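You operate a simulated robot arm through the tools that you are given. There is no shell and no other tool. Be economical: measure what you need, move in short steps, check, and stop when the job is done.

Carry out the task below with a simulated robot arm. There is one attempt and no reset: what you move stays moved.

## Task
Dust the test patch under the yellow cover, tone it all over and shut the cover when dry.
Fine: blue brush, dry for the dust; put it back; leave the yellow brush; the other cover stays shut.

It is judged by the outcome, as a careful person would: the job done as asked, and still so three seconds after it is handed in. It fails if anything else is knocked over, pushed out of place, dropped, spilled or broken. A push-on lid holds only when it is set on centred and level and pressed home; a screw cap is set on level and turned clockwise until tight.

## Robot
A 7-joint arm with a two-finger parallel gripper, fixed in place. Base frame: the origin is at the foot of the arm, x ahead of it, y to its left, z up; the work surface is at about z = 0. Lengths are in m, angles in rad, forces in N, time in s.
With the tool pointing down near the work surface it reaches from about 0.24 to 0.62 m from the base axis. Its first joint turns from -1.152 to 1.152 rad. Payload 2.6 kg.
The TCP is the grasp point between the finger pads, 0.03 m short of the fingertips. In the tool frame z runs along the fingers and y along their closing line. The gripper opens to 0.094 m. The fingers are 0.028 m wide and 0.01 m thick; the gripper's body (0.05 by 0.096 m) begins 0.055 m behind the TCP.
Orientation is told as [roll, pitch, yaw] about the base's x, y, z axes, in that order, counted from this pose: with the fingers straight down and closing along the base's y, the tool's x points along the base's -x, its y along +y and its z along -z.

## Interface
- The arm moves only by the tool play_rows. Its argument "targets" is a list of rows, each an object of numbers (a shift or turn left out is 0, a gripper value left out holds the last): "dx", "dy", "dz": the shift along the tool's x, y, z in mm; "rx", "ry", "rz": the turn, a rotation vector about the tool's x, y, z in rad. In form: [{"dx": .., "dy": .., "dz": .., "rx": .., "ry": .., "rz": ..}, ...]. A call has 1 to 20 rows; each row is the pose to reach, as a shift and turn from the pose commanded when the call began, along the tool's axes at that moment. "hand" is the finger opening in mm, from 0 to 94, set as the call begins (left out, the last holds). A row lasts 0.2 s, in which the tool goes at most 0.05 m and 0.15 rad; a call with a longer step from one row to the next is refused whole, and so is a gripper value outside its range. A pose out of reach is approached as far as the arm can. The call stops where the force on the tool passes 70 N (or 10 N more than at its start, if that is more) or the arm is blocked; 0.2 s more then pass. Each finger travels about 0.072 m/s and halts on what it meets, pressing with about 35 N; the grip force reading is that of the motor and also rises with nothing between the fingers. The clock runs only during rows and for 0.2 s after the last one: add rows that repeat a pose to give the fingers time. It gives the time, the measured TCP pose, the force on the tool (base axes), the opening and the grip force at its end, in the units of the frame above (readings bear some noise), and new pictures: "views" is both (left out), scene, wrist or none.
- Cameras (640 x 400 px; columns grow to the right, rows downward): "scene" is fixed at [0.0576, 0.4441, 0.5755]; the picture's right is [-0.67, -0.74, 0.00], its down [-0.33, 0.30, -0.90] and it looks along [0.67, -0.60, -0.44] (base axes); focal length 322 px, centre (320, 200). "wrist" rides on the gripper at [-0.037, 0, -0.058] in the tool frame; the picture's right is [0.00, -1.00, 0.00], its down [0.97, 0.00, -0.24] and it looks along [0.24, 0.00, 0.97] (tool axes); focal length 218 px, centre (320, 200).
- point_at(camera, pixels): for up to 12 pixels [column, row] of the newest picture of that camera ("zoom" is the newest enlarged one), the place [x, y, z] in the base frame of the surface seen there, good to about 0.003 m, but the place of the scene camera against the robot may be out by one fixed shift of up to 0.012 m in any direction. No time passes.
- enlarge(camera, box): a new picture of the part [left, top, right, bottom] of that camera's present view, enlarged. No time passes.
- hand_in(): hands the job in; it is judged then, once.

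Work in short steps. Measure before you move; look again where a grasp or a placing could have gone wrong, and mend it. You have 80 turns and 120 pictures in all, those below and enlarged ones among them. Open the gripper and draw the arm clear of the work before you hand the job in, unless the task says otherwise; then end with one line.

The tools are called after "Call:" as a command line: name --argument value ..., lists and objects as JSON in quotes. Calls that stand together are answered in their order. play_rows: Moves the arm, as the interface text tells. Its arguments: {"type":"object","properties":{"targets":{"type":"array","items":{"type":"object","properties":{"dx":{"type":"number"},"dy":{"type":"number"},"dz":{"type":"number"},"rx":{"type":"number"},"ry":{"type":"number"},"rz":{"type":"number"}}}},"hand":{"type":"number"},"views":{"type":"string","enum":["both","scene","wrist","none"]}},"required":["targets"]} The other tools are called the same way: point_at (camera, pixels) gives the place of the surface under pixels of a picture; enlarge (camera, box) takes an enlarged picture of a part of a camera's view; hand_in () hands the job in.

At the start:

```text
clock: 0.0
position: [0.3809, 0.1237, 0.3425]
ee_rot: [0.0, -0.002, -0.001]
wrist_force: [0.2, -0.5, 0.5]
finger_gap: 0.094
gripper_force: 0.1
```

scene: 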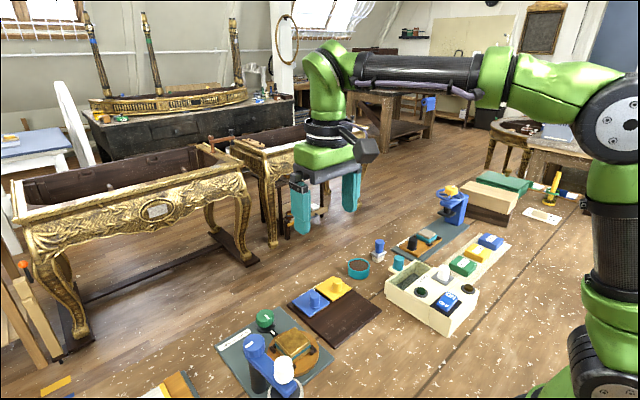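
wrist: 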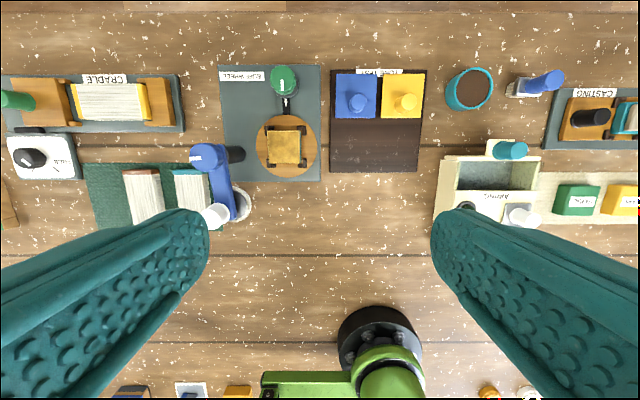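

The wrist view shows a test panel with blue and yellow covers (330-425, 70-170), a pot of brown liquid (470,90) and a blue brush handle (545,83). I'll enlarge to see details.

Call:
enlarge --camera "wrist" --box '[320, 50, 640, 250]'

Call:
enlarge --camera "scene" --box '[280, 170, 520, 350]'

Call:
enlarge --camera "wrist" --box '[0, 50, 320, 250]'

```text
2.00 times, centred on (480, 150) of wrist
```

zoom: 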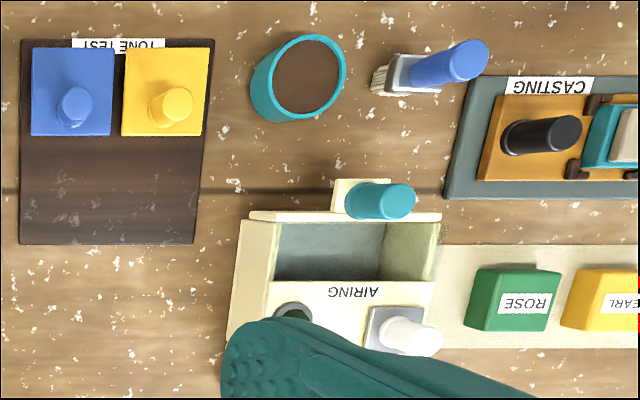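

```text
2.22 times, centred on (400, 260) of scene
```

zoom: 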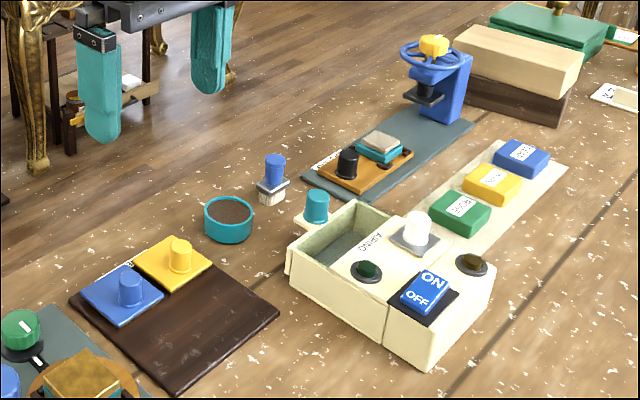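

```text
2.00 times, centred on (160, 150) of wrist
```

zoom: 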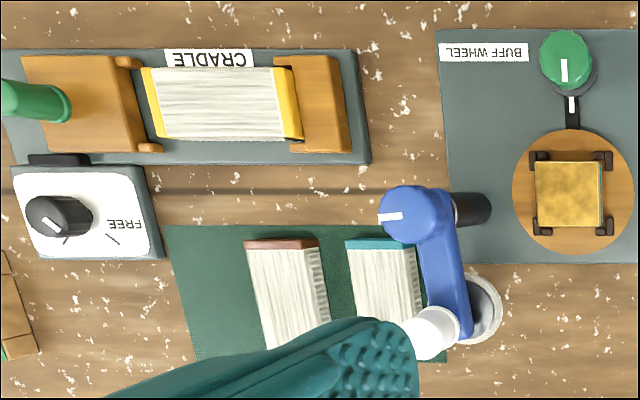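

The blue brush stands with its bristles on the table right of the pot. I'll look for the yellow brush and measure key points.

Call:
enlarge --camera "scene" --box '[440, 150, 600, 250]'

Call:
enlarge --camera "scene" --box '[0, 280, 340, 400]'

Call:
point_at --camera "wrist" --pixels '[[357, 102], [407, 101], [338, 120], [377, 118], [385, 118], [422, 117], [418, 171], [331, 171], [470, 90], [550, 82], [517, 90], [511, 150]]'

Call:
point_at --camera "scene" --pixels '[[347, 280], [328, 294], [379, 243], [379, 255], [358, 266], [358, 278], [345, 310], [398, 261], [400, 290], [447, 302], [445, 267], [553, 190]]'

```text
4.00 times, centred on (520, 200) of scene
```

zoom: 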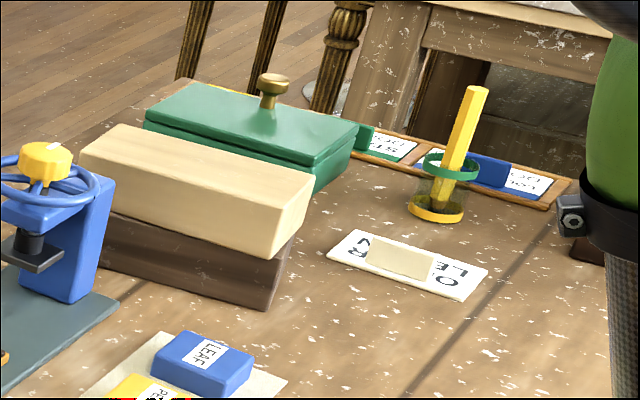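

```text
1.88 times, centred on (170, 340) of scene
```

zoom: 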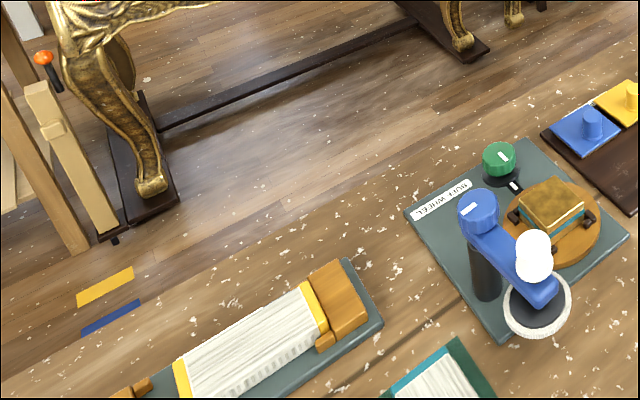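

```text
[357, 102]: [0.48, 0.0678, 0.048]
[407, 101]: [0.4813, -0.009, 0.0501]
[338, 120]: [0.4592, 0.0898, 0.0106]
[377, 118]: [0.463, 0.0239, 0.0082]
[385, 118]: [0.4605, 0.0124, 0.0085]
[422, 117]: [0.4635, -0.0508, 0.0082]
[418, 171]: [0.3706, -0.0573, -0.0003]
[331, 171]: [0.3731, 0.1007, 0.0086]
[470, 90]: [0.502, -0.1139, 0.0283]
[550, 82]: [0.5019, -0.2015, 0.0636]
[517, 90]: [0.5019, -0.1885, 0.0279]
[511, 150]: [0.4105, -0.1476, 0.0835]
```

```text
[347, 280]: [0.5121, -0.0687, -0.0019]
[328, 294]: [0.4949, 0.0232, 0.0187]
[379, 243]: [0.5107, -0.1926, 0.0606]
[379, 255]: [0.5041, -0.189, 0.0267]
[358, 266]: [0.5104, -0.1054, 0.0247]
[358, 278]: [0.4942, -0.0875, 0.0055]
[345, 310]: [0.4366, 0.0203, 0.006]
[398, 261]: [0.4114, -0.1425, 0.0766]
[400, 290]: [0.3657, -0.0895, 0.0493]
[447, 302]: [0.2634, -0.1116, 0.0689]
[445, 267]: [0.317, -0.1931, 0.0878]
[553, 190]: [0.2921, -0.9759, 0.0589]
```

Brush is at about (0.503,-0.195), pot (0.505,-0.11), yellow knob (0.48,-0.01). I move over for a closer wrist view of the cover and how it's hinged.

Call:
play_rows --targets '[{"dx": -16, "dy": -30, "dz": 20}, {"dx": -32, "dy": -60, "dz": 40}, {"dx": -48, "dy": -90, "dz": 60}, {"dx": -64, "dy": -120, "dz": 75}, {"dx": -70, "dy": -150, "dz": 90}, {"dx": -70, "dy": -180, "dz": 90}, {"dx": -70, "dy": -200, "dz": 90}]'

```text
clock: 1.6
position: [0.4497, -0.0763, 0.2531]
ee_rot: [0.0, 0.0, 0.001]
wrist_force: [1.1, 0.6, -0.2]
finger_gap: 0.0942
gripper_force: 0.0
```

scene: 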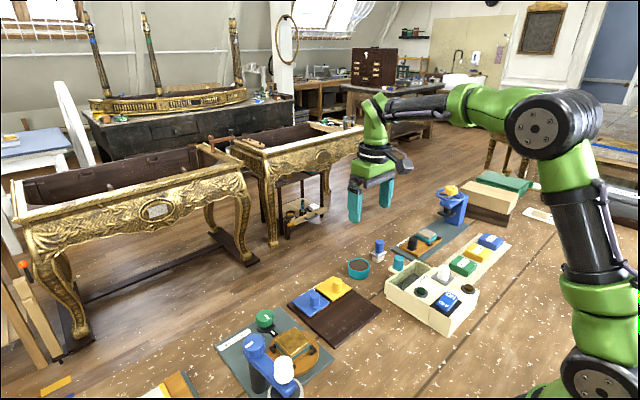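
wrist: 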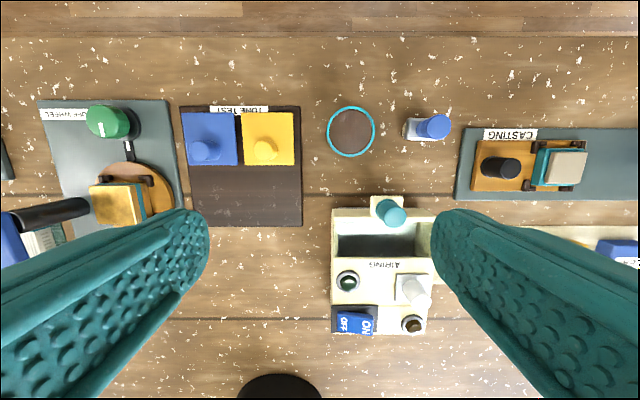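

Call:
enlarge --camera "wrist" --box '[170, 90, 330, 190]'

Call:
enlarge --camera "wrist" --box '[310, 90, 470, 190]'

Call:
point_at --camera "wrist" --pixels '[[243, 114], [293, 113], [294, 164], [244, 165], [265, 146], [180, 108], [301, 108], [302, 224], [190, 226], [351, 132], [434, 127], [409, 130]]'

```text
4.00 times, centred on (250, 140) of wrist
```

zoom: 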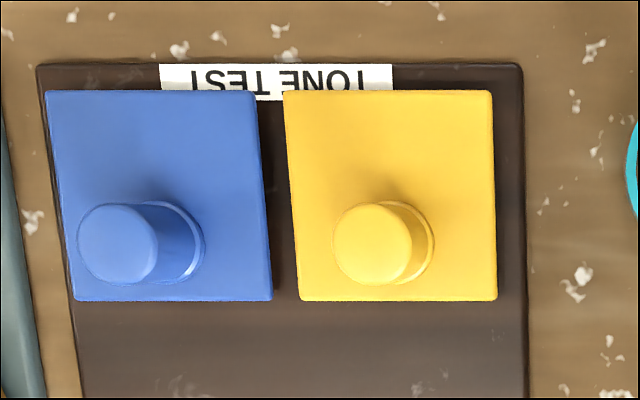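

```text
4.00 times, centred on (390, 140) of wrist
```

zoom: 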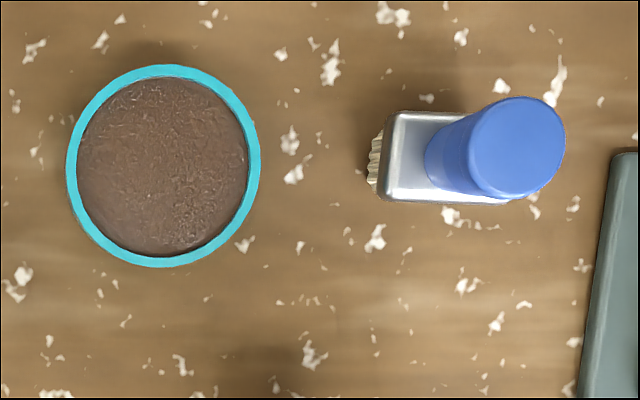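

```text
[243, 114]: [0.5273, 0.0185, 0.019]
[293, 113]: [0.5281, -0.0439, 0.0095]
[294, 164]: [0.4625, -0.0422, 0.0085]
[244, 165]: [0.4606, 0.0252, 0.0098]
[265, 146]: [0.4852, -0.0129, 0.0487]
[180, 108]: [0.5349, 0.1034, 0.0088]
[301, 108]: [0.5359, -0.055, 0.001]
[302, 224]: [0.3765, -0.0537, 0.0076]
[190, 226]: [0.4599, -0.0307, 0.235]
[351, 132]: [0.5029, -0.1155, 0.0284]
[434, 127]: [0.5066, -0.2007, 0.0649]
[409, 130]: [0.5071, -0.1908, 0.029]
```

The yellow knob is at about (0.4815,-0.010), top z 0.049, with no hinge visible. I go above it with a narrower opening to check alignment.

Call:
play_rows --targets '[{"dx": -8, "dy": 16, "dz": 30}, {"dx": -16, "dy": 33, "dz": 60}, {"dx": -24, "dy": 50, "dz": 90}, {"dx": -32, "dy": 66, "dz": 125}, {"dx": -32, "dy": 66, "dz": 150}]' --hand 56

```text
clock: 2.8
position: [0.4827, -0.0116, 0.102]
ee_rot: [0.0, -0.001, 0.0]
wrist_force: [-0.1, 0.6, 0.4]
finger_gap: 0.0557
gripper_force: 0.0
```

scene: 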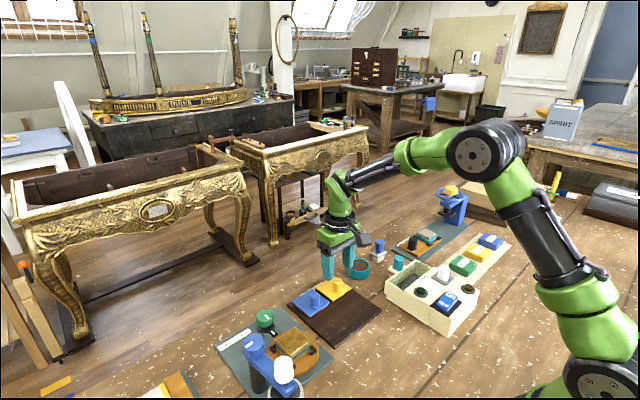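
wrist: 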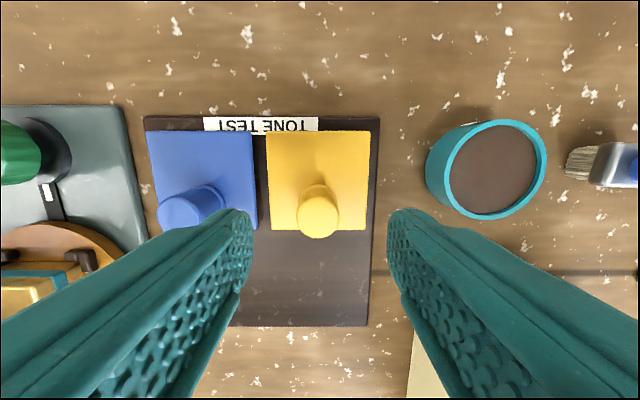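

Knob at column 318 is centred between the fingers. I descend to z≈0.047 and grip.

Call:
play_rows --targets '[{"dx": 0, "dz": 28}, {"dx": 0, "dz": 54}]' --hand 56 --views "none"

Call:
play_rows --targets '[{"dz": 0}, {"dz": 0}, {"dz": 0}]' --hand 0

```text
clock: 3.4
position: [0.483, -0.0119, 0.0483]
ee_rot: [0.0, -0.002, -0.002]
wrist_force: [-2.8, -0.9, 7.8]
finger_gap: 0.0558
gripper_force: 0.1
```

```text
clock: 4.2
position: [0.4819, -0.0097, 0.0479]
ee_rot: [0.001, -0.003, 0.001]
wrist_force: [0.0, 6.8, 11.9]
finger_gap: 0.0233
gripper_force: 44.6
```

scene: 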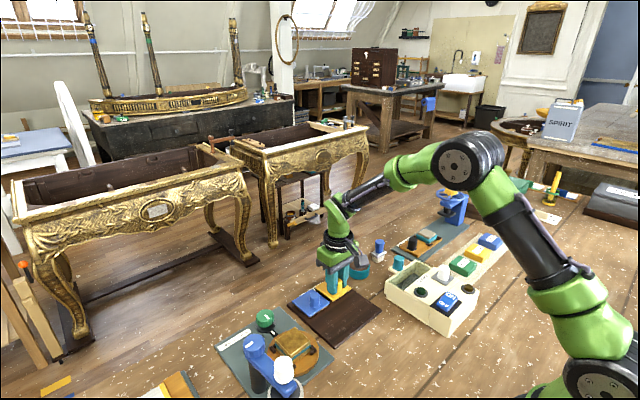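
wrist: 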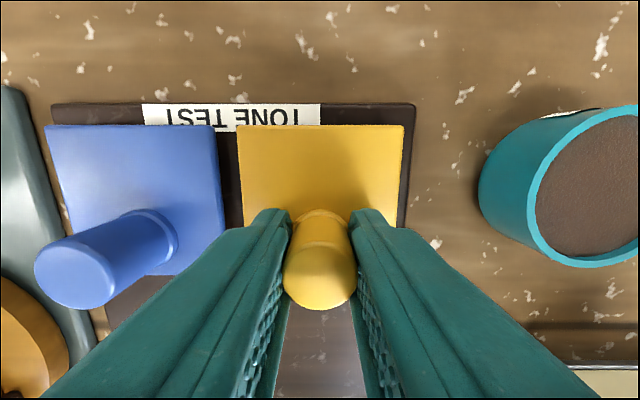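

Gripped at opening 23 mm. I try a gentle 5 mm lift to see whether it is free.

Call:
play_rows --targets '[{"dz": -2}, {"dz": -5}]'

```text
clock: 4.8
position: [0.479, -0.01, 0.0498]
ee_rot: [0.001, 0.01, 0.0]
wrist_force: [1.6, 8.1, -28.0]
finger_gap: 0.023
gripper_force: 44.0
```

scene: 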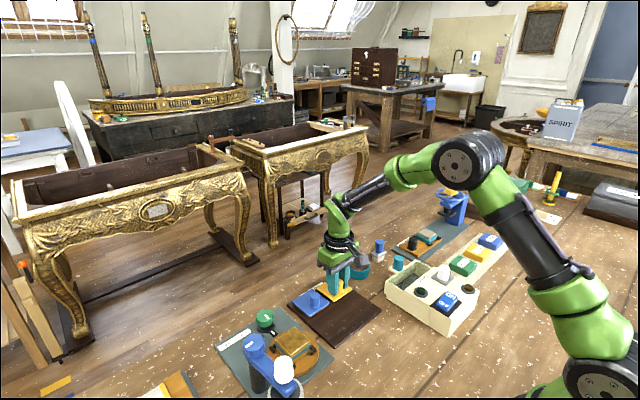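
wrist: 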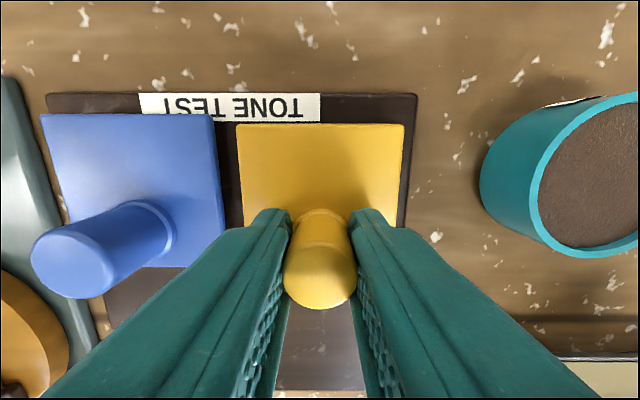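

Lifting is resisted (28 N) while the cover has slid ~3 mm toward the robot: a sliding cover. I relax the lift and slide it along -x.

Call:
play_rows --targets '[{"dx": 0, "dz": 4}, {"dx": 8, "dz": 4}, {"dx": 16, "dz": 4}, {"dx": 24, "dz": 4}, {"dx": 32, "dz": 4}, {"dx": 40, "dz": 4}]'

```text
clock: 6.2
position: [0.4416, -0.0099, 0.0496]
ee_rot: [0.0, 0.0, 0.0]
wrist_force: [0.0, 14.5, -19.9]
finger_gap: 0.0231
gripper_force: 44.9
```

scene: 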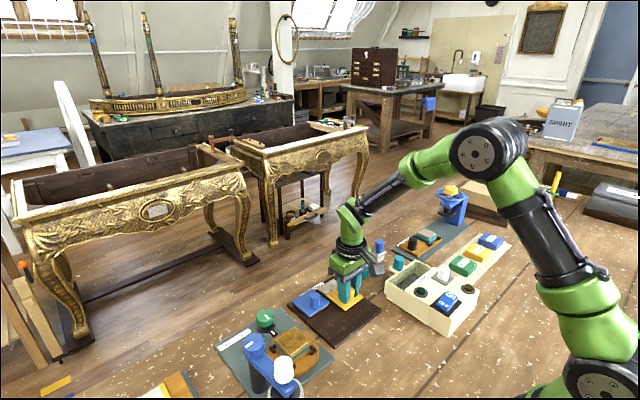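
wrist: 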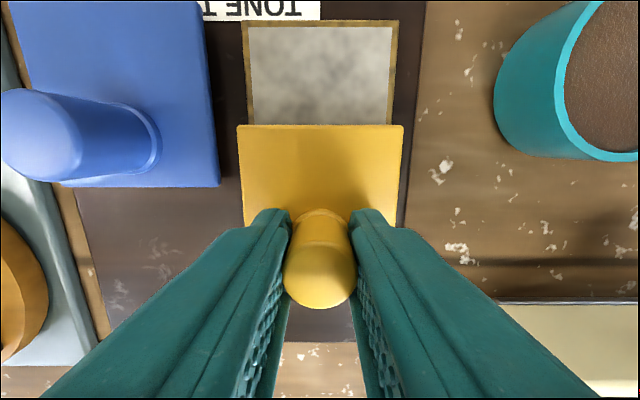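

The cover slides and reveals a dusty patch. I continue to its end, easing the residual z/y load.

Call:
play_rows --targets '[{"dx": 7, "dy": 1, "dz": 1.5}, {"dx": 14, "dy": 1, "dz": 1.5}, {"dx": 21, "dy": 1, "dz": 1.5}, {"dx": 28, "dy": 1, "dz": 1.5}, {"dx": 34, "dy": 1, "dz": 1.5}]'

```text
clock: 7.4
position: [0.4094, -0.0098, 0.0502]
ee_rot: [0.001, -0.005, 0.0]
wrist_force: [1.0, 8.8, 7.5]
finger_gap: 0.0229
gripper_force: 45.1
```

scene: 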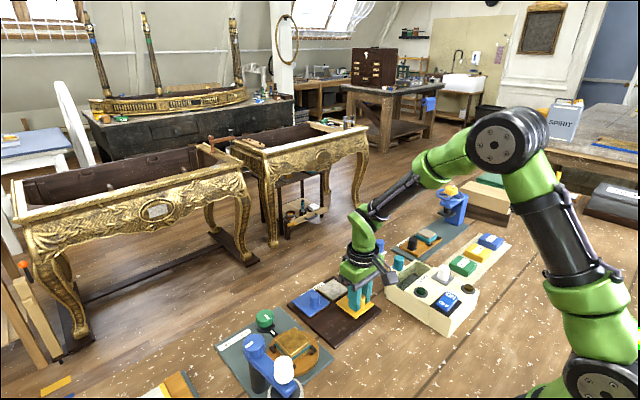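
wrist: 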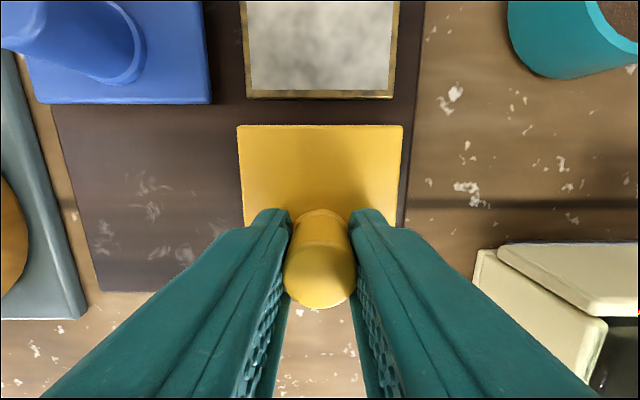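

The patch is fully exposed. I push the cover 6 mm further for clearance, then release and rise.

Call:
play_rows --targets '[{"dx": 6}, {"dx": 6}]' --views "none"

Call:
play_rows --targets '[{"dz": 0}, {"dz": 0}, {"dz": 0}, {"dz": -25}, {"dz": -60}, {"dz": -100}, {"dx": -30, "dz": -130}]' --hand 54

```text
clock: 8.0
position: [0.4028, -0.0099, 0.0493]
ee_rot: [-0.001, -0.004, 0.001]
wrist_force: [1.0, 9.2, 20.3]
finger_gap: 0.023
gripper_force: 44.8
```

```text
clock: 9.6
position: [0.4326, -0.009, 0.1787]
ee_rot: [-0.001, 0.0, 0.0]
wrist_force: [0.5, -0.4, 0.7]
finger_gap: 0.0542
gripper_force: 0.1
```

scene: 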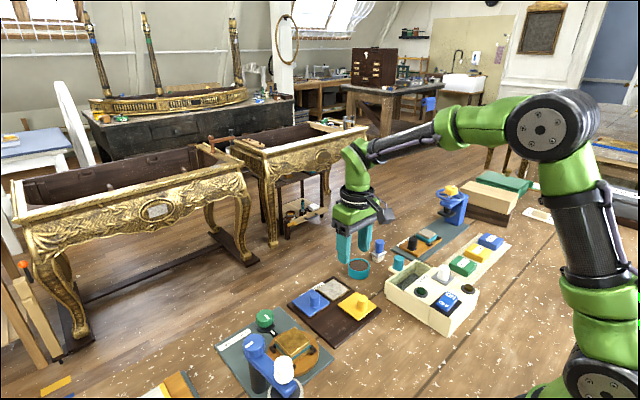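
wrist: 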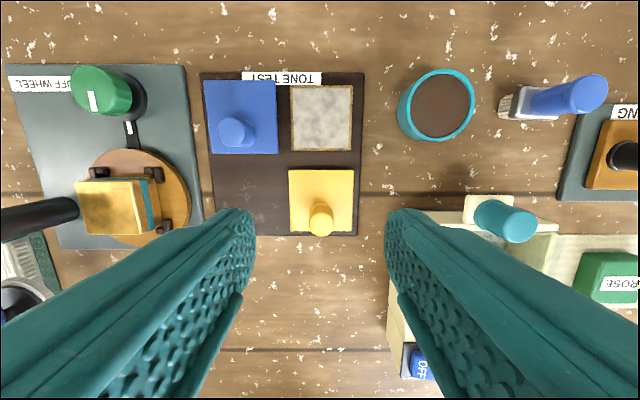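

Patch exposed, cover released undisturbed. I measure the patch and go above the blue brush.

Call:
point_at --camera "wrist" --pixels '[[293, 87], [350, 87], [350, 148], [293, 148], [322, 117], [290, 172], [352, 172], [278, 152]]'

Call:
play_rows --targets '[{"dx": -15, "dy": -40, "dz": -10}, {"dx": -30, "dy": -80, "dz": -10}, {"dx": -45, "dy": -120, "dz": -10}, {"dx": -60, "dy": -160, "dz": 0}, {"dx": -70, "dy": -188, "dz": 20}, {"dx": -70, "dy": -188, "dz": 40}]' --hand 54

```text
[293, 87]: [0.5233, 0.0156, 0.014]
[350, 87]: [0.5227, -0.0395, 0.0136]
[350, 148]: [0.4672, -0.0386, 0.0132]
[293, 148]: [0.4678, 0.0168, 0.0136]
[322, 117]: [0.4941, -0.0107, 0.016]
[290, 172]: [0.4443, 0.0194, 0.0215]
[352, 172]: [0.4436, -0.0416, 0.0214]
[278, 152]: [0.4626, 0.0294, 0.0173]
```

```text
clock: 11.0
position: [0.5028, -0.1982, 0.1393]
ee_rot: [0.001, 0.001, 0.0]
wrist_force: [-0.5, -0.3, 0.4]
finger_gap: 0.0539
gripper_force: 0.1
```

scene: 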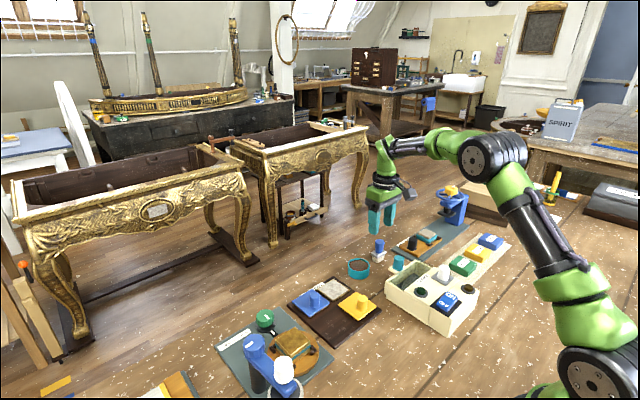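
wrist: 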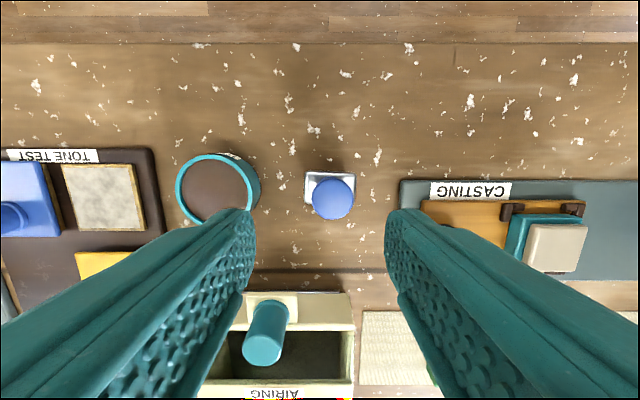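

Brush in view: handle top (333,198), ferrule (305–355,172–205). I enlarge and measure.

Call:
enlarge --camera "wrist" --box '[280, 150, 376, 230]'

Call:
point_at --camera "wrist" --pixels '[[333, 200], [333, 208], [308, 177], [352, 177], [308, 202], [330, 175], [175, 186], [260, 180], [215, 190], [218, 155]]'

```text
5.00 times, centred on (328, 190) of wrist
```

zoom: 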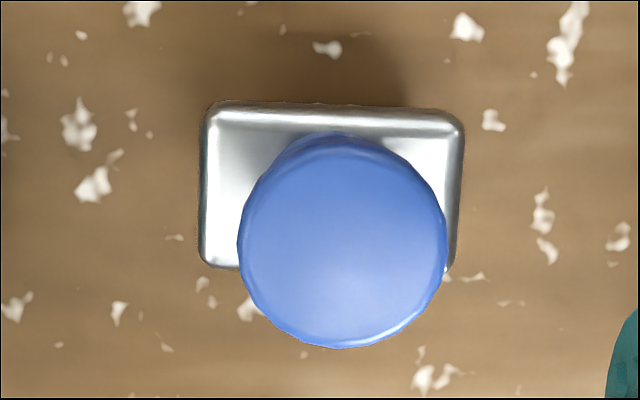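

```text
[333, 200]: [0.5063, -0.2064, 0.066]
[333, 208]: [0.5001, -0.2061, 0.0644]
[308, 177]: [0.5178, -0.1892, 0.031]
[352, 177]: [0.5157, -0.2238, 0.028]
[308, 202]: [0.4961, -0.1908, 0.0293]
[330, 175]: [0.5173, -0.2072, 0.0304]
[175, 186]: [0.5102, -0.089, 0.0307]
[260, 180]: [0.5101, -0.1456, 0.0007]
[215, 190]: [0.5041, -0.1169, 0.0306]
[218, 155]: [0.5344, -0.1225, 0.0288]
```

Handle centre ≈ (0.5065,-0.2065), ferrule top z≈0.030. I descend to TCP z 0.065 (tips at 0.035) and grip the handle.

Call:
play_rows --targets '[{"dx": -3.7, "dy": -8.3, "dz": 20}, {"dx": -3.7, "dy": -8.3, "dz": 50}, {"dx": -3.7, "dy": -8.3, "dz": 74}, {"dx": -3.7, "dy": -8.3, "dz": 74}]' --hand 54 --views "wrist"

Call:
play_rows --targets '[{"dz": 0}, {"dz": 0}, {"dz": 0}]' --hand 0 --views "wrist"

```text
clock: 12.0
position: [0.5063, -0.2067, 0.064]
ee_rot: [-0.001, 0.0, -0.001]
wrist_force: [0.7, -0.1, -0.3]
finger_gap: 0.0541
gripper_force: 0.1
```

wrist: 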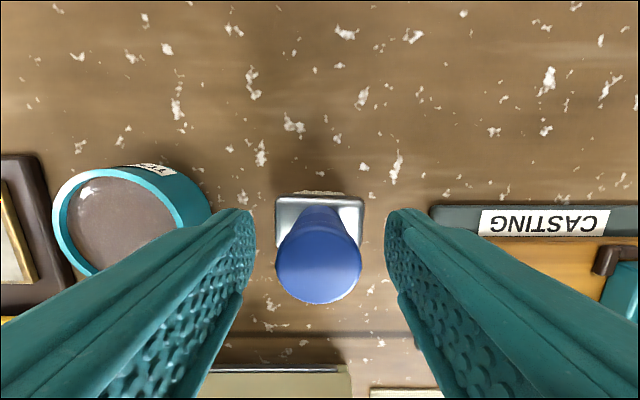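

```text
clock: 12.8
position: [0.5063, -0.2067, 0.0658]
ee_rot: [0.0, 0.0, -0.001]
wrist_force: [-0.1, -0.3, -0.3]
finger_gap: 0.0225
gripper_force: 34.9
```

wrist: 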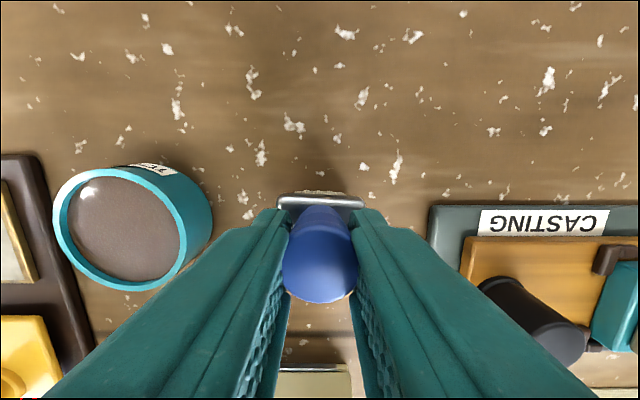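

Brush held (22.5 mm), unloaded. Lift and carry it over to above the patch.

Call:
play_rows --targets '[{"dz": -30}, {"dz": -65}, {"dx": 3, "dy": 40, "dz": -65}, {"dx": 6, "dy": 80, "dz": -65}, {"dx": 9, "dy": 120, "dz": -65}, {"dx": 11, "dy": 160, "dz": -65}, {"dx": 11, "dy": 195, "dz": -65}, {"dx": 11, "dy": 195, "dz": -45}]'

```text
clock: 14.6
position: [0.4938, -0.0111, 0.1093]
ee_rot: [-0.001, 0.0, -0.003]
wrist_force: [-0.5, -0.3, -1.0]
finger_gap: 0.0226
gripper_force: 34.2
```

scene: 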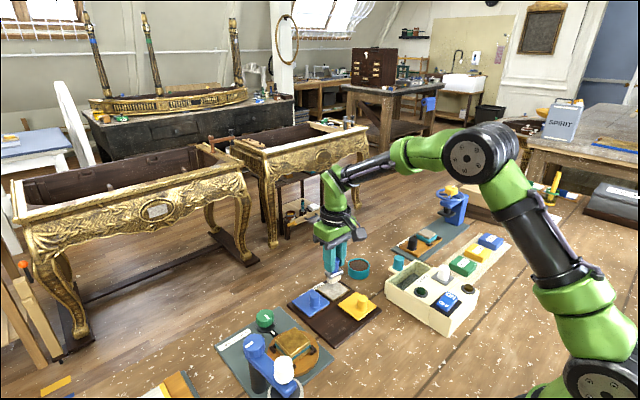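
wrist: 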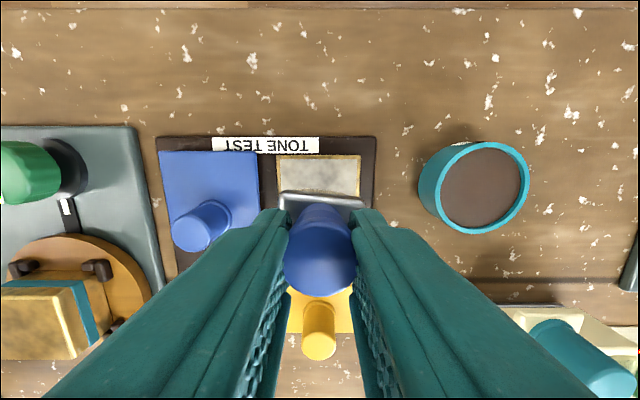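

Brush above the patch centre. I lower it to contact at the far side first (one step at a time watching force).

Call:
play_rows --targets '[{"dx": -20, "dy": 14, "dz": 0}, {"dx": -20, "dy": 14, "dz": 18}, {"dx": -20, "dy": 14, "dz": 26}, {"dx": -20, "dy": 14, "dz": 30}]' --views "wrist"

```text
clock: 15.6
position: [0.5156, 0.0031, 0.0807]
ee_rot: [0.001, -0.003, -0.003]
wrist_force: [-8.7, -0.4, 22.0]
finger_gap: 0.0221
gripper_force: 34.8
```

wrist: 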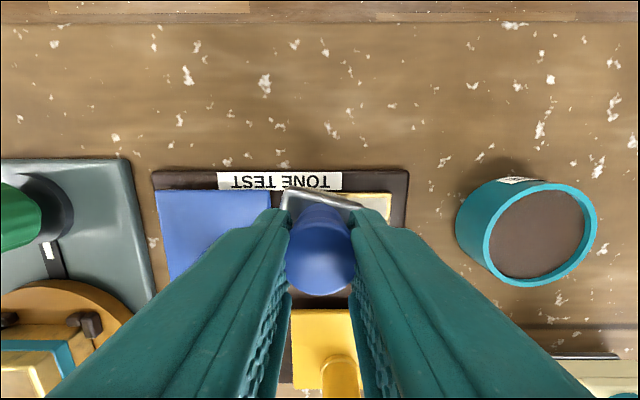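

22 N contact and the ferrule looks slightly twisted (rows 190→205). I lift a bit and inspect.

Call:
play_rows --targets '[{"dz": -15}, {"dx": 20, "dy": -14, "dz": -25}]' --views "wrist"

Call:
enlarge --camera "wrist" --box '[220, 120, 420, 320]'

Call:
enlarge --camera "scene" --box '[280, 230, 400, 330]'

```text
clock: 16.2
position: [0.4941, -0.011, 0.1055]
ee_rot: [0.0, -0.001, -0.001]
wrist_force: [-0.7, -0.2, 0.2]
finger_gap: 0.0222
gripper_force: 34.7
```

wrist: 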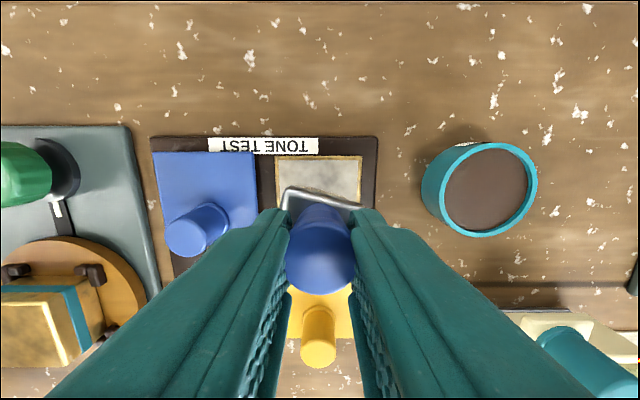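

```text
2.00 times, centred on (320, 220) of wrist
```

zoom: 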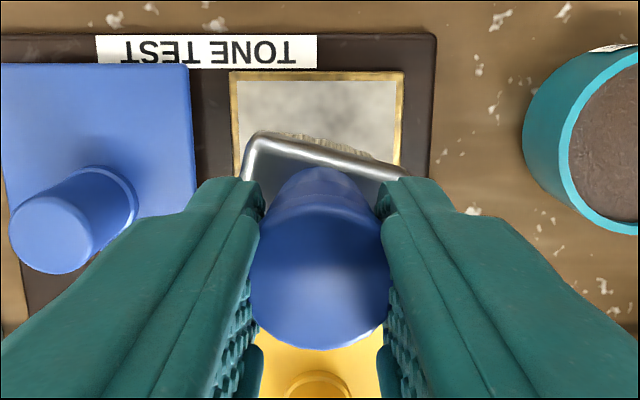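

```text
4.00 times, centred on (340, 280) of scene
```

zoom: 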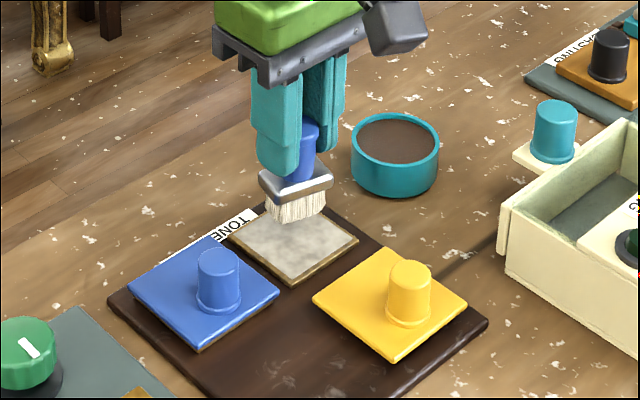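

The brush has just turned ~13° about its round handle in the grip; harmless, but I'll use lighter pressure. Dusting: start at far side and sweep along x in lanes.

Call:
play_rows --targets '[{"dx": -21, "dy": 14, "dz": 10}, {"dx": -21, "dy": 14, "dz": 23}, {"dx": -12, "dy": 14, "dz": 24}, {"dx": 0, "dy": 14, "dz": 24}, {"dx": 12, "dy": 14, "dz": 24}, {"dx": 21, "dy": 14, "dz": 24}, {"dx": 21, "dy": 0, "dz": 24}, {"dx": 10, "dy": 0, "dz": 24}, {"dx": -10, "dy": 0, "dz": 24}, {"dx": -21, "dy": 0, "dz": 24}, {"dx": -21, "dy": -14, "dz": 24}, {"dx": -10, "dy": -14, "dz": 24}, {"dx": 10, "dy": -14, "dz": 24}, {"dx": 21, "dy": -14, "dz": 24}, {"dx": 21, "dy": -14, "dz": 0}, {"dx": 60, "dy": -14, "dz": -20}]'

Call:
enlarge --camera "scene" --box '[280, 230, 400, 330]'

```text
clock: 19.6
position: [0.4343, -0.0251, 0.1229]
ee_rot: [0.001, 0.0, -0.001]
wrist_force: [0.2, 0.9, -0.4]
finger_gap: 0.0222
gripper_force: 34.9
```

scene: 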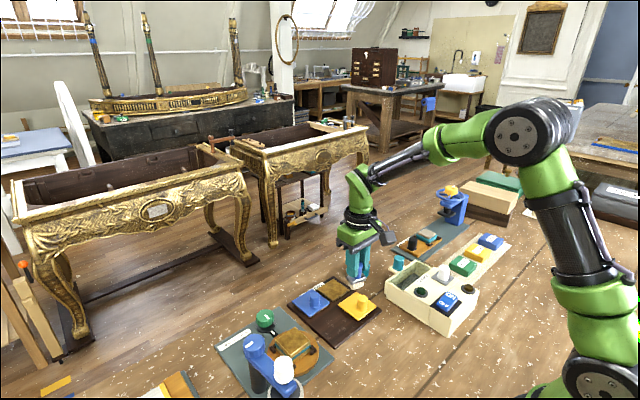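
wrist: 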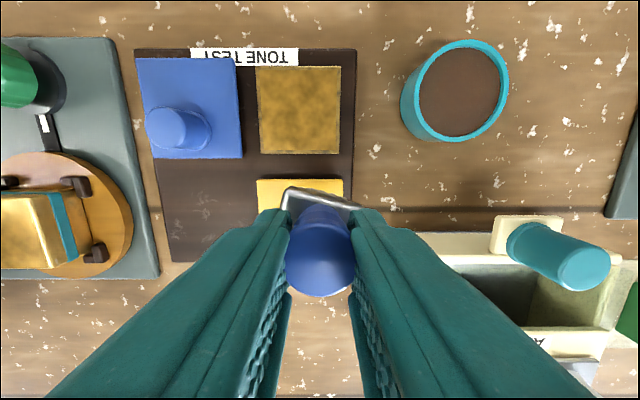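

```text
4.00 times, centred on (340, 280) of scene
```

zoom: 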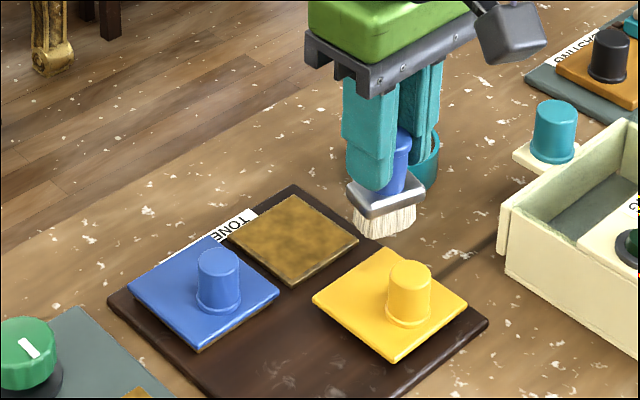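

The patch now shows gilding without dust. I check closely for leftovers.

Call:
enlarge --camera "wrist" --box '[240, 50, 360, 170]'

Call:
point_at --camera "wrist" --pixels '[[404, 95], [508, 85], [460, 44], [450, 140], [458, 90], [440, 110], [480, 70]]'

```text
3.33 times, centred on (300, 110) of wrist
```

zoom: 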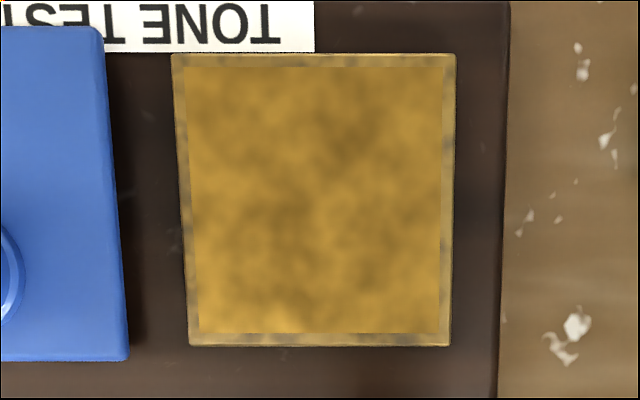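

```text
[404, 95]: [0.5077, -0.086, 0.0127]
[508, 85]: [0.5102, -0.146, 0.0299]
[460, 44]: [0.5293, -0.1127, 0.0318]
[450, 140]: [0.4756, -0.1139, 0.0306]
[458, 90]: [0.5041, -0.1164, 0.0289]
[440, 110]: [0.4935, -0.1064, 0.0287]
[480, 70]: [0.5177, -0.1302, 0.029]
```

Patch fully clean. Pot centre is (0.504,-0.116), surface z≈0.029. I move over it, then dip the bristles gently.

Call:
play_rows --targets '[{"dx": -35, "dy": 0, "dz": 0}, {"dx": -70, "dy": -10, "dz": 0}, {"dx": -70, "dy": -50, "dz": 0}, {"dx": -70, "dy": -91, "dz": 0}, {"dx": -70, "dy": -91, "dz": 0}]'

```text
clock: 20.8
position: [0.5049, -0.1167, 0.1247]
ee_rot: [0.0, 0.002, 0.001]
wrist_force: [-0.2, 0.5, -0.2]
finger_gap: 0.0225
gripper_force: 35.0
```

scene: 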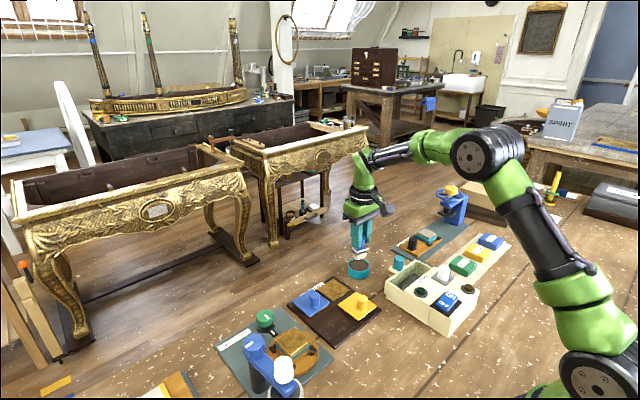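
wrist: 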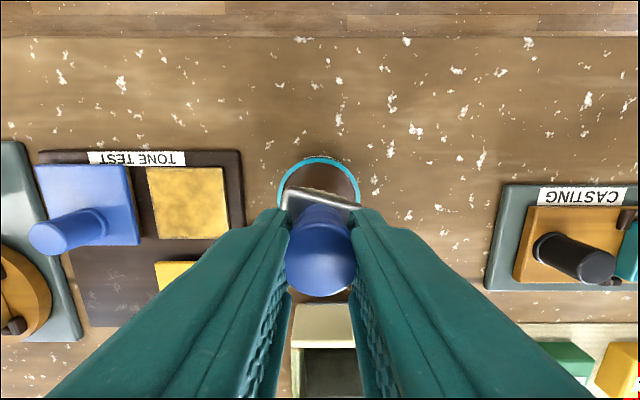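

Centred over the pot. I dip to TCP z≈0.087, dwell briefly, and lift.

Call:
play_rows --targets '[{"dz": 15}, {"dz": 28}, {"dz": 34}, {"dz": 38}]' --views "wrist"

Call:
play_rows --targets '[{"dz": 0}, {"dz": -15}, {"dz": -38}, {"dz": -38}, {"dz": -38}, {"dz": -38}]'

Call:
enlarge --camera "scene" --box '[300, 220, 420, 320]'

```text
clock: 21.8
position: [0.507, -0.1162, 0.0885]
ee_rot: [-0.003, -0.013, 0.001]
wrist_force: [3.6, -0.2, 23.2]
finger_gap: 0.0227
gripper_force: 34.4
```

wrist: 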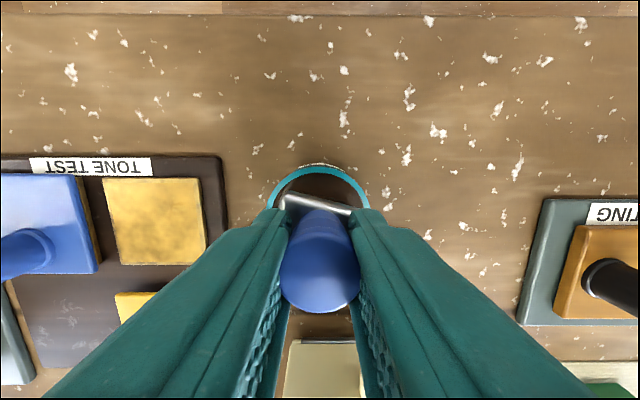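

```text
clock: 23.2
position: [0.5041, -0.1156, 0.1241]
ee_rot: [0.0, -0.002, -0.002]
wrist_force: [0.3, 0.2, -0.3]
finger_gap: 0.0228
gripper_force: 34.9
```

scene: 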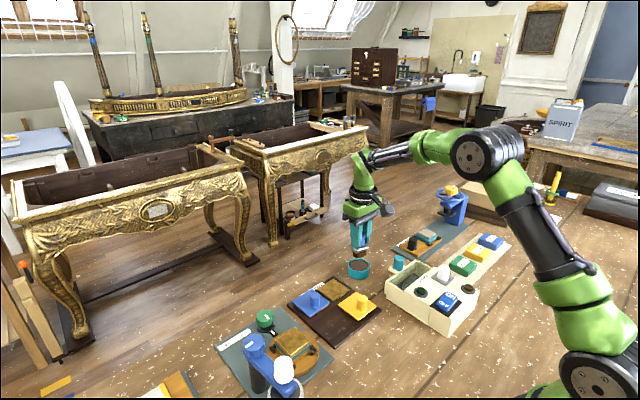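
wrist: 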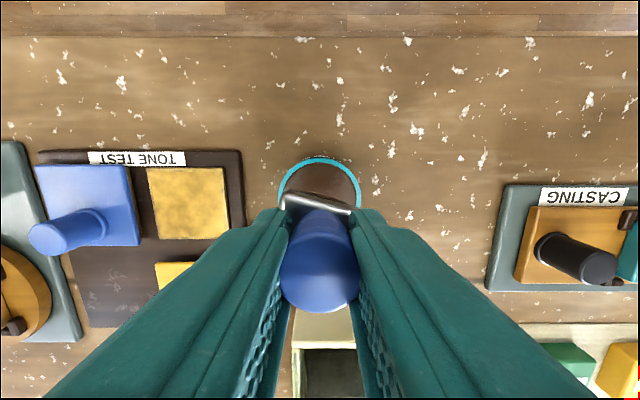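

```text
4.00 times, centred on (360, 270) of scene
```

zoom: 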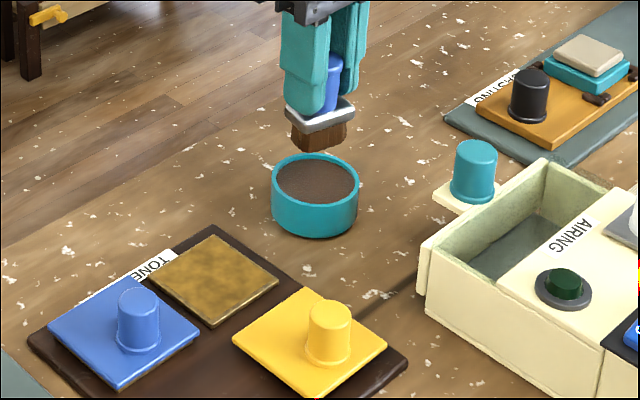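

Bristles are loaded brown. I move over the patch's far-left corner position and touch down lightly to check force.

Call:
play_rows --targets '[{"dx": 0, "dy": 40}, {"dx": -5, "dy": 80}, {"dx": -11, "dy": 119}, {"dx": -11, "dy": 119, "dz": 30}, {"dx": -11, "dy": 119, "dz": 43}]' --views "wrist"

```text
clock: 24.4
position: [0.5155, 0.0032, 0.0799]
ee_rot: [-0.002, 0.0, -0.001]
wrist_force: [-0.7, -0.4, -0.9]
finger_gap: 0.0226
gripper_force: 35.4
```

wrist: 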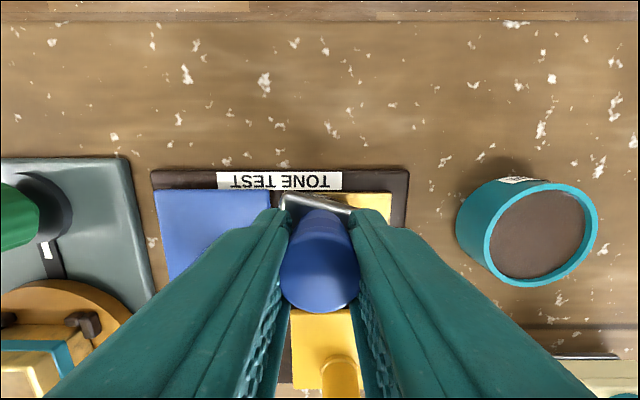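

No contact force at z 0.080: the brush slid up slightly in the grip. I lower in 1 mm steps until it touches.

Call:
play_rows --targets '[{"dz": 1}, {"dz": 2}]' --views "none"

```text
clock: 25.0
position: [0.5151, 0.0025, 0.0793]
ee_rot: [0.001, -0.001, -0.001]
wrist_force: [-0.8, 0.1, -1.6]
finger_gap: 0.0222
gripper_force: 35.4
```

Call:
play_rows --targets '[{"dz": 1}, {"dz": 2}]' --views "none"

```text
clock: 25.6
position: [0.5153, 0.0035, 0.077]
ee_rot: [0.0, 0.0, -0.001]
wrist_force: [0.6, -0.6, -0.8]
finger_gap: 0.0225
gripper_force: 35.0
```

Still free at 0.077; I continue down.

Call:
play_rows --targets '[{"dz": 1}, {"dz": 2}, {"dz": 2}]' --views "wrist"

Call:
enlarge --camera "scene" --box '[290, 240, 380, 320]'

```text
clock: 26.4
position: [0.5152, 0.0021, 0.0755]
ee_rot: [-0.001, 0.001, -0.002]
wrist_force: [-0.1, 0.1, -1.5]
finger_gap: 0.0222
gripper_force: 35.2
```

wrist: 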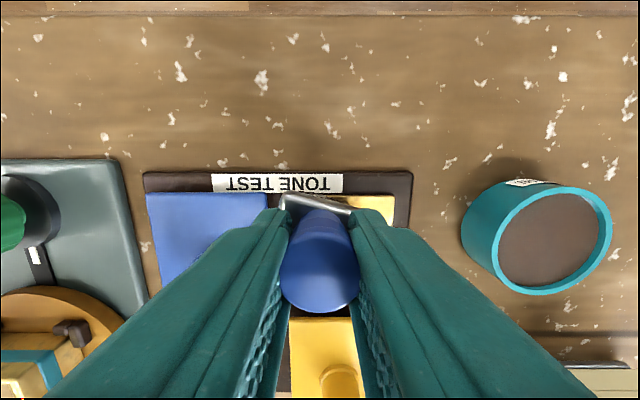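

```text
5.00 times, centred on (335, 280) of scene
```

zoom: 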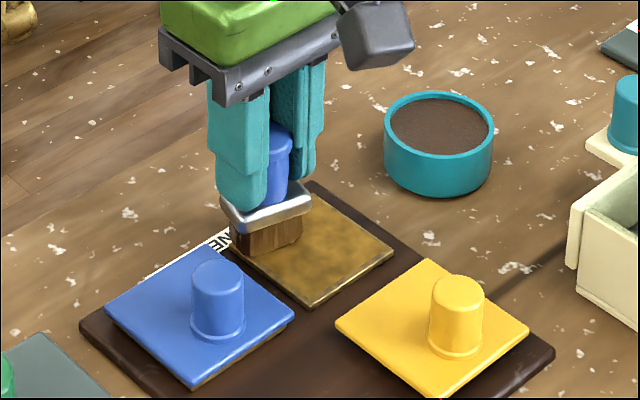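

Bristles look within a mm or so of the patch. Lower 2 more.

Call:
play_rows --targets '[{"dz": 1}, {"dz": 2}]' --views "none"

```text
clock: 27.0
position: [0.5159, 0.0013, 0.0752]
ee_rot: [0.001, -0.002, -0.001]
wrist_force: [-3.0, -0.4, 8.2]
finger_gap: 0.0223
gripper_force: 34.6
```

Light contact (8 N). Now tone strokes over the three lanes, then lift off toward the robot.

Call:
play_rows --targets '[{"dx": 0, "dy": 2}, {"dx": 12, "dy": 2}, {"dx": 24, "dy": 2}, {"dx": 34, "dy": 2}, {"dx": 42, "dy": 2}, {"dx": 42, "dy": -12}, {"dx": 32, "dy": -12}, {"dx": 20, "dy": -12}, {"dx": 8, "dy": -12}, {"dx": 0, "dy": -12}, {"dx": 0, "dy": -27}, {"dx": 10, "dy": -27}, {"dx": 22, "dy": -27}, {"dx": 34, "dy": -27}, {"dx": 42, "dy": -27}, {"dx": 42, "dy": -27, "dz": -25}, {"dx": 80, "dy": -27, "dz": -45}]'

Call:
enlarge --camera "wrist" --box '[240, 50, 360, 170]'

```text
clock: 30.6
position: [0.4344, -0.0235, 0.1188]
ee_rot: [0.001, 0.003, -0.002]
wrist_force: [-0.1, 0.0, -0.6]
finger_gap: 0.0225
gripper_force: 35.4
```

scene: 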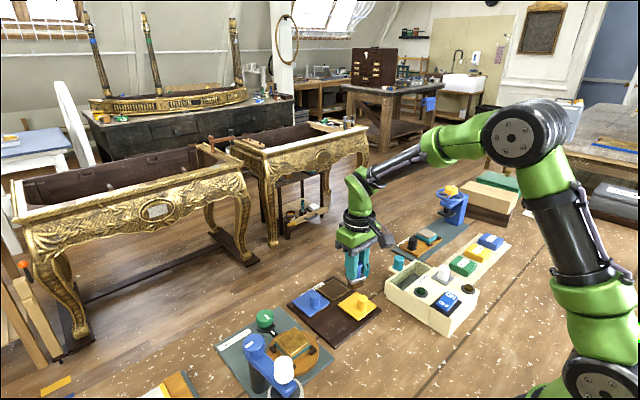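
wrist: 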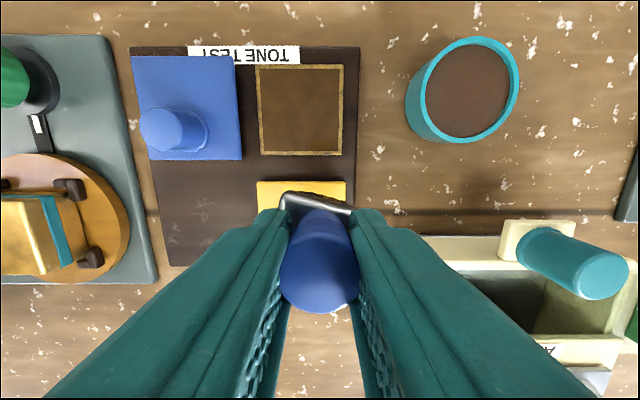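

```text
3.33 times, centred on (300, 110) of wrist
```

zoom: 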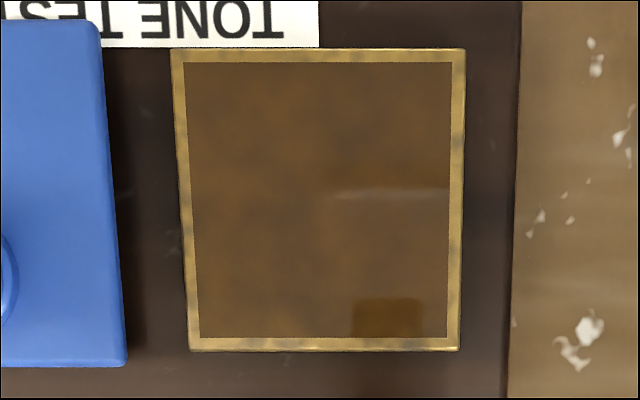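

Patch evenly toned and glossy wet. I return the brush to its spot (0.5065,-0.2065), turning +0.24 about the tool axis to square it up again.

Call:
play_rows --targets '[{"dx": -36, "dy": -5, "dz": -8}, {"dx": -72, "dy": -15, "dz": -8}, {"dx": -72, "dy": -60, "dz": -8}, {"dx": -72, "dy": -105, "dz": -8, "rz": 0.08}, {"dx": -72, "dy": -145, "dz": -8, "rz": 0.16}, {"dx": -72, "dy": -183, "dz": 0, "rz": 0.24}, {"dx": -72, "dy": -183, "dz": 30, "rz": 0.24}, {"dx": -72, "dy": -183, "dz": 40, "rz": 0.24}]'

Call:
enlarge --camera "scene" --box '[320, 210, 440, 310]'

```text
clock: 32.4
position: [0.5077, -0.2074, 0.0774]
ee_rot: [-0.001, 0.001, -0.242]
wrist_force: [-0.3, -0.1, -0.4]
finger_gap: 0.0224
gripper_force: 35.2
```

scene: 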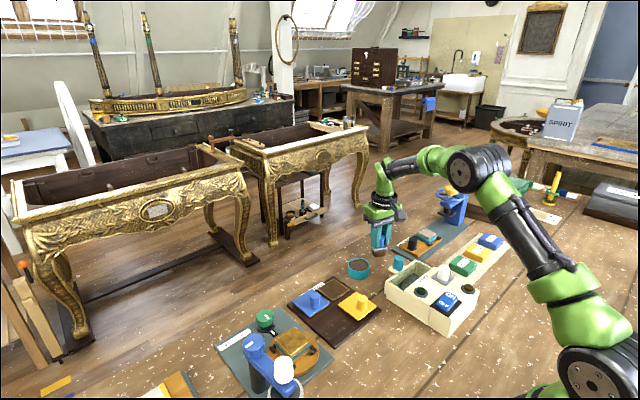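
wrist: 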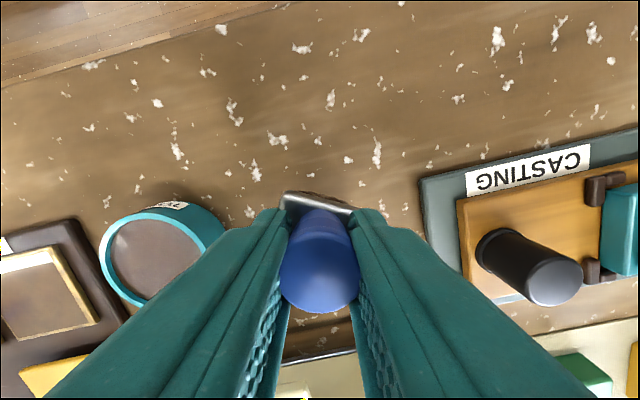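

```text
4.00 times, centred on (380, 260) of scene
```

zoom: 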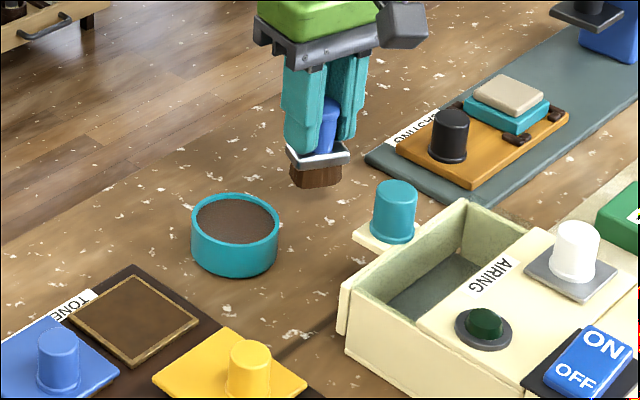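

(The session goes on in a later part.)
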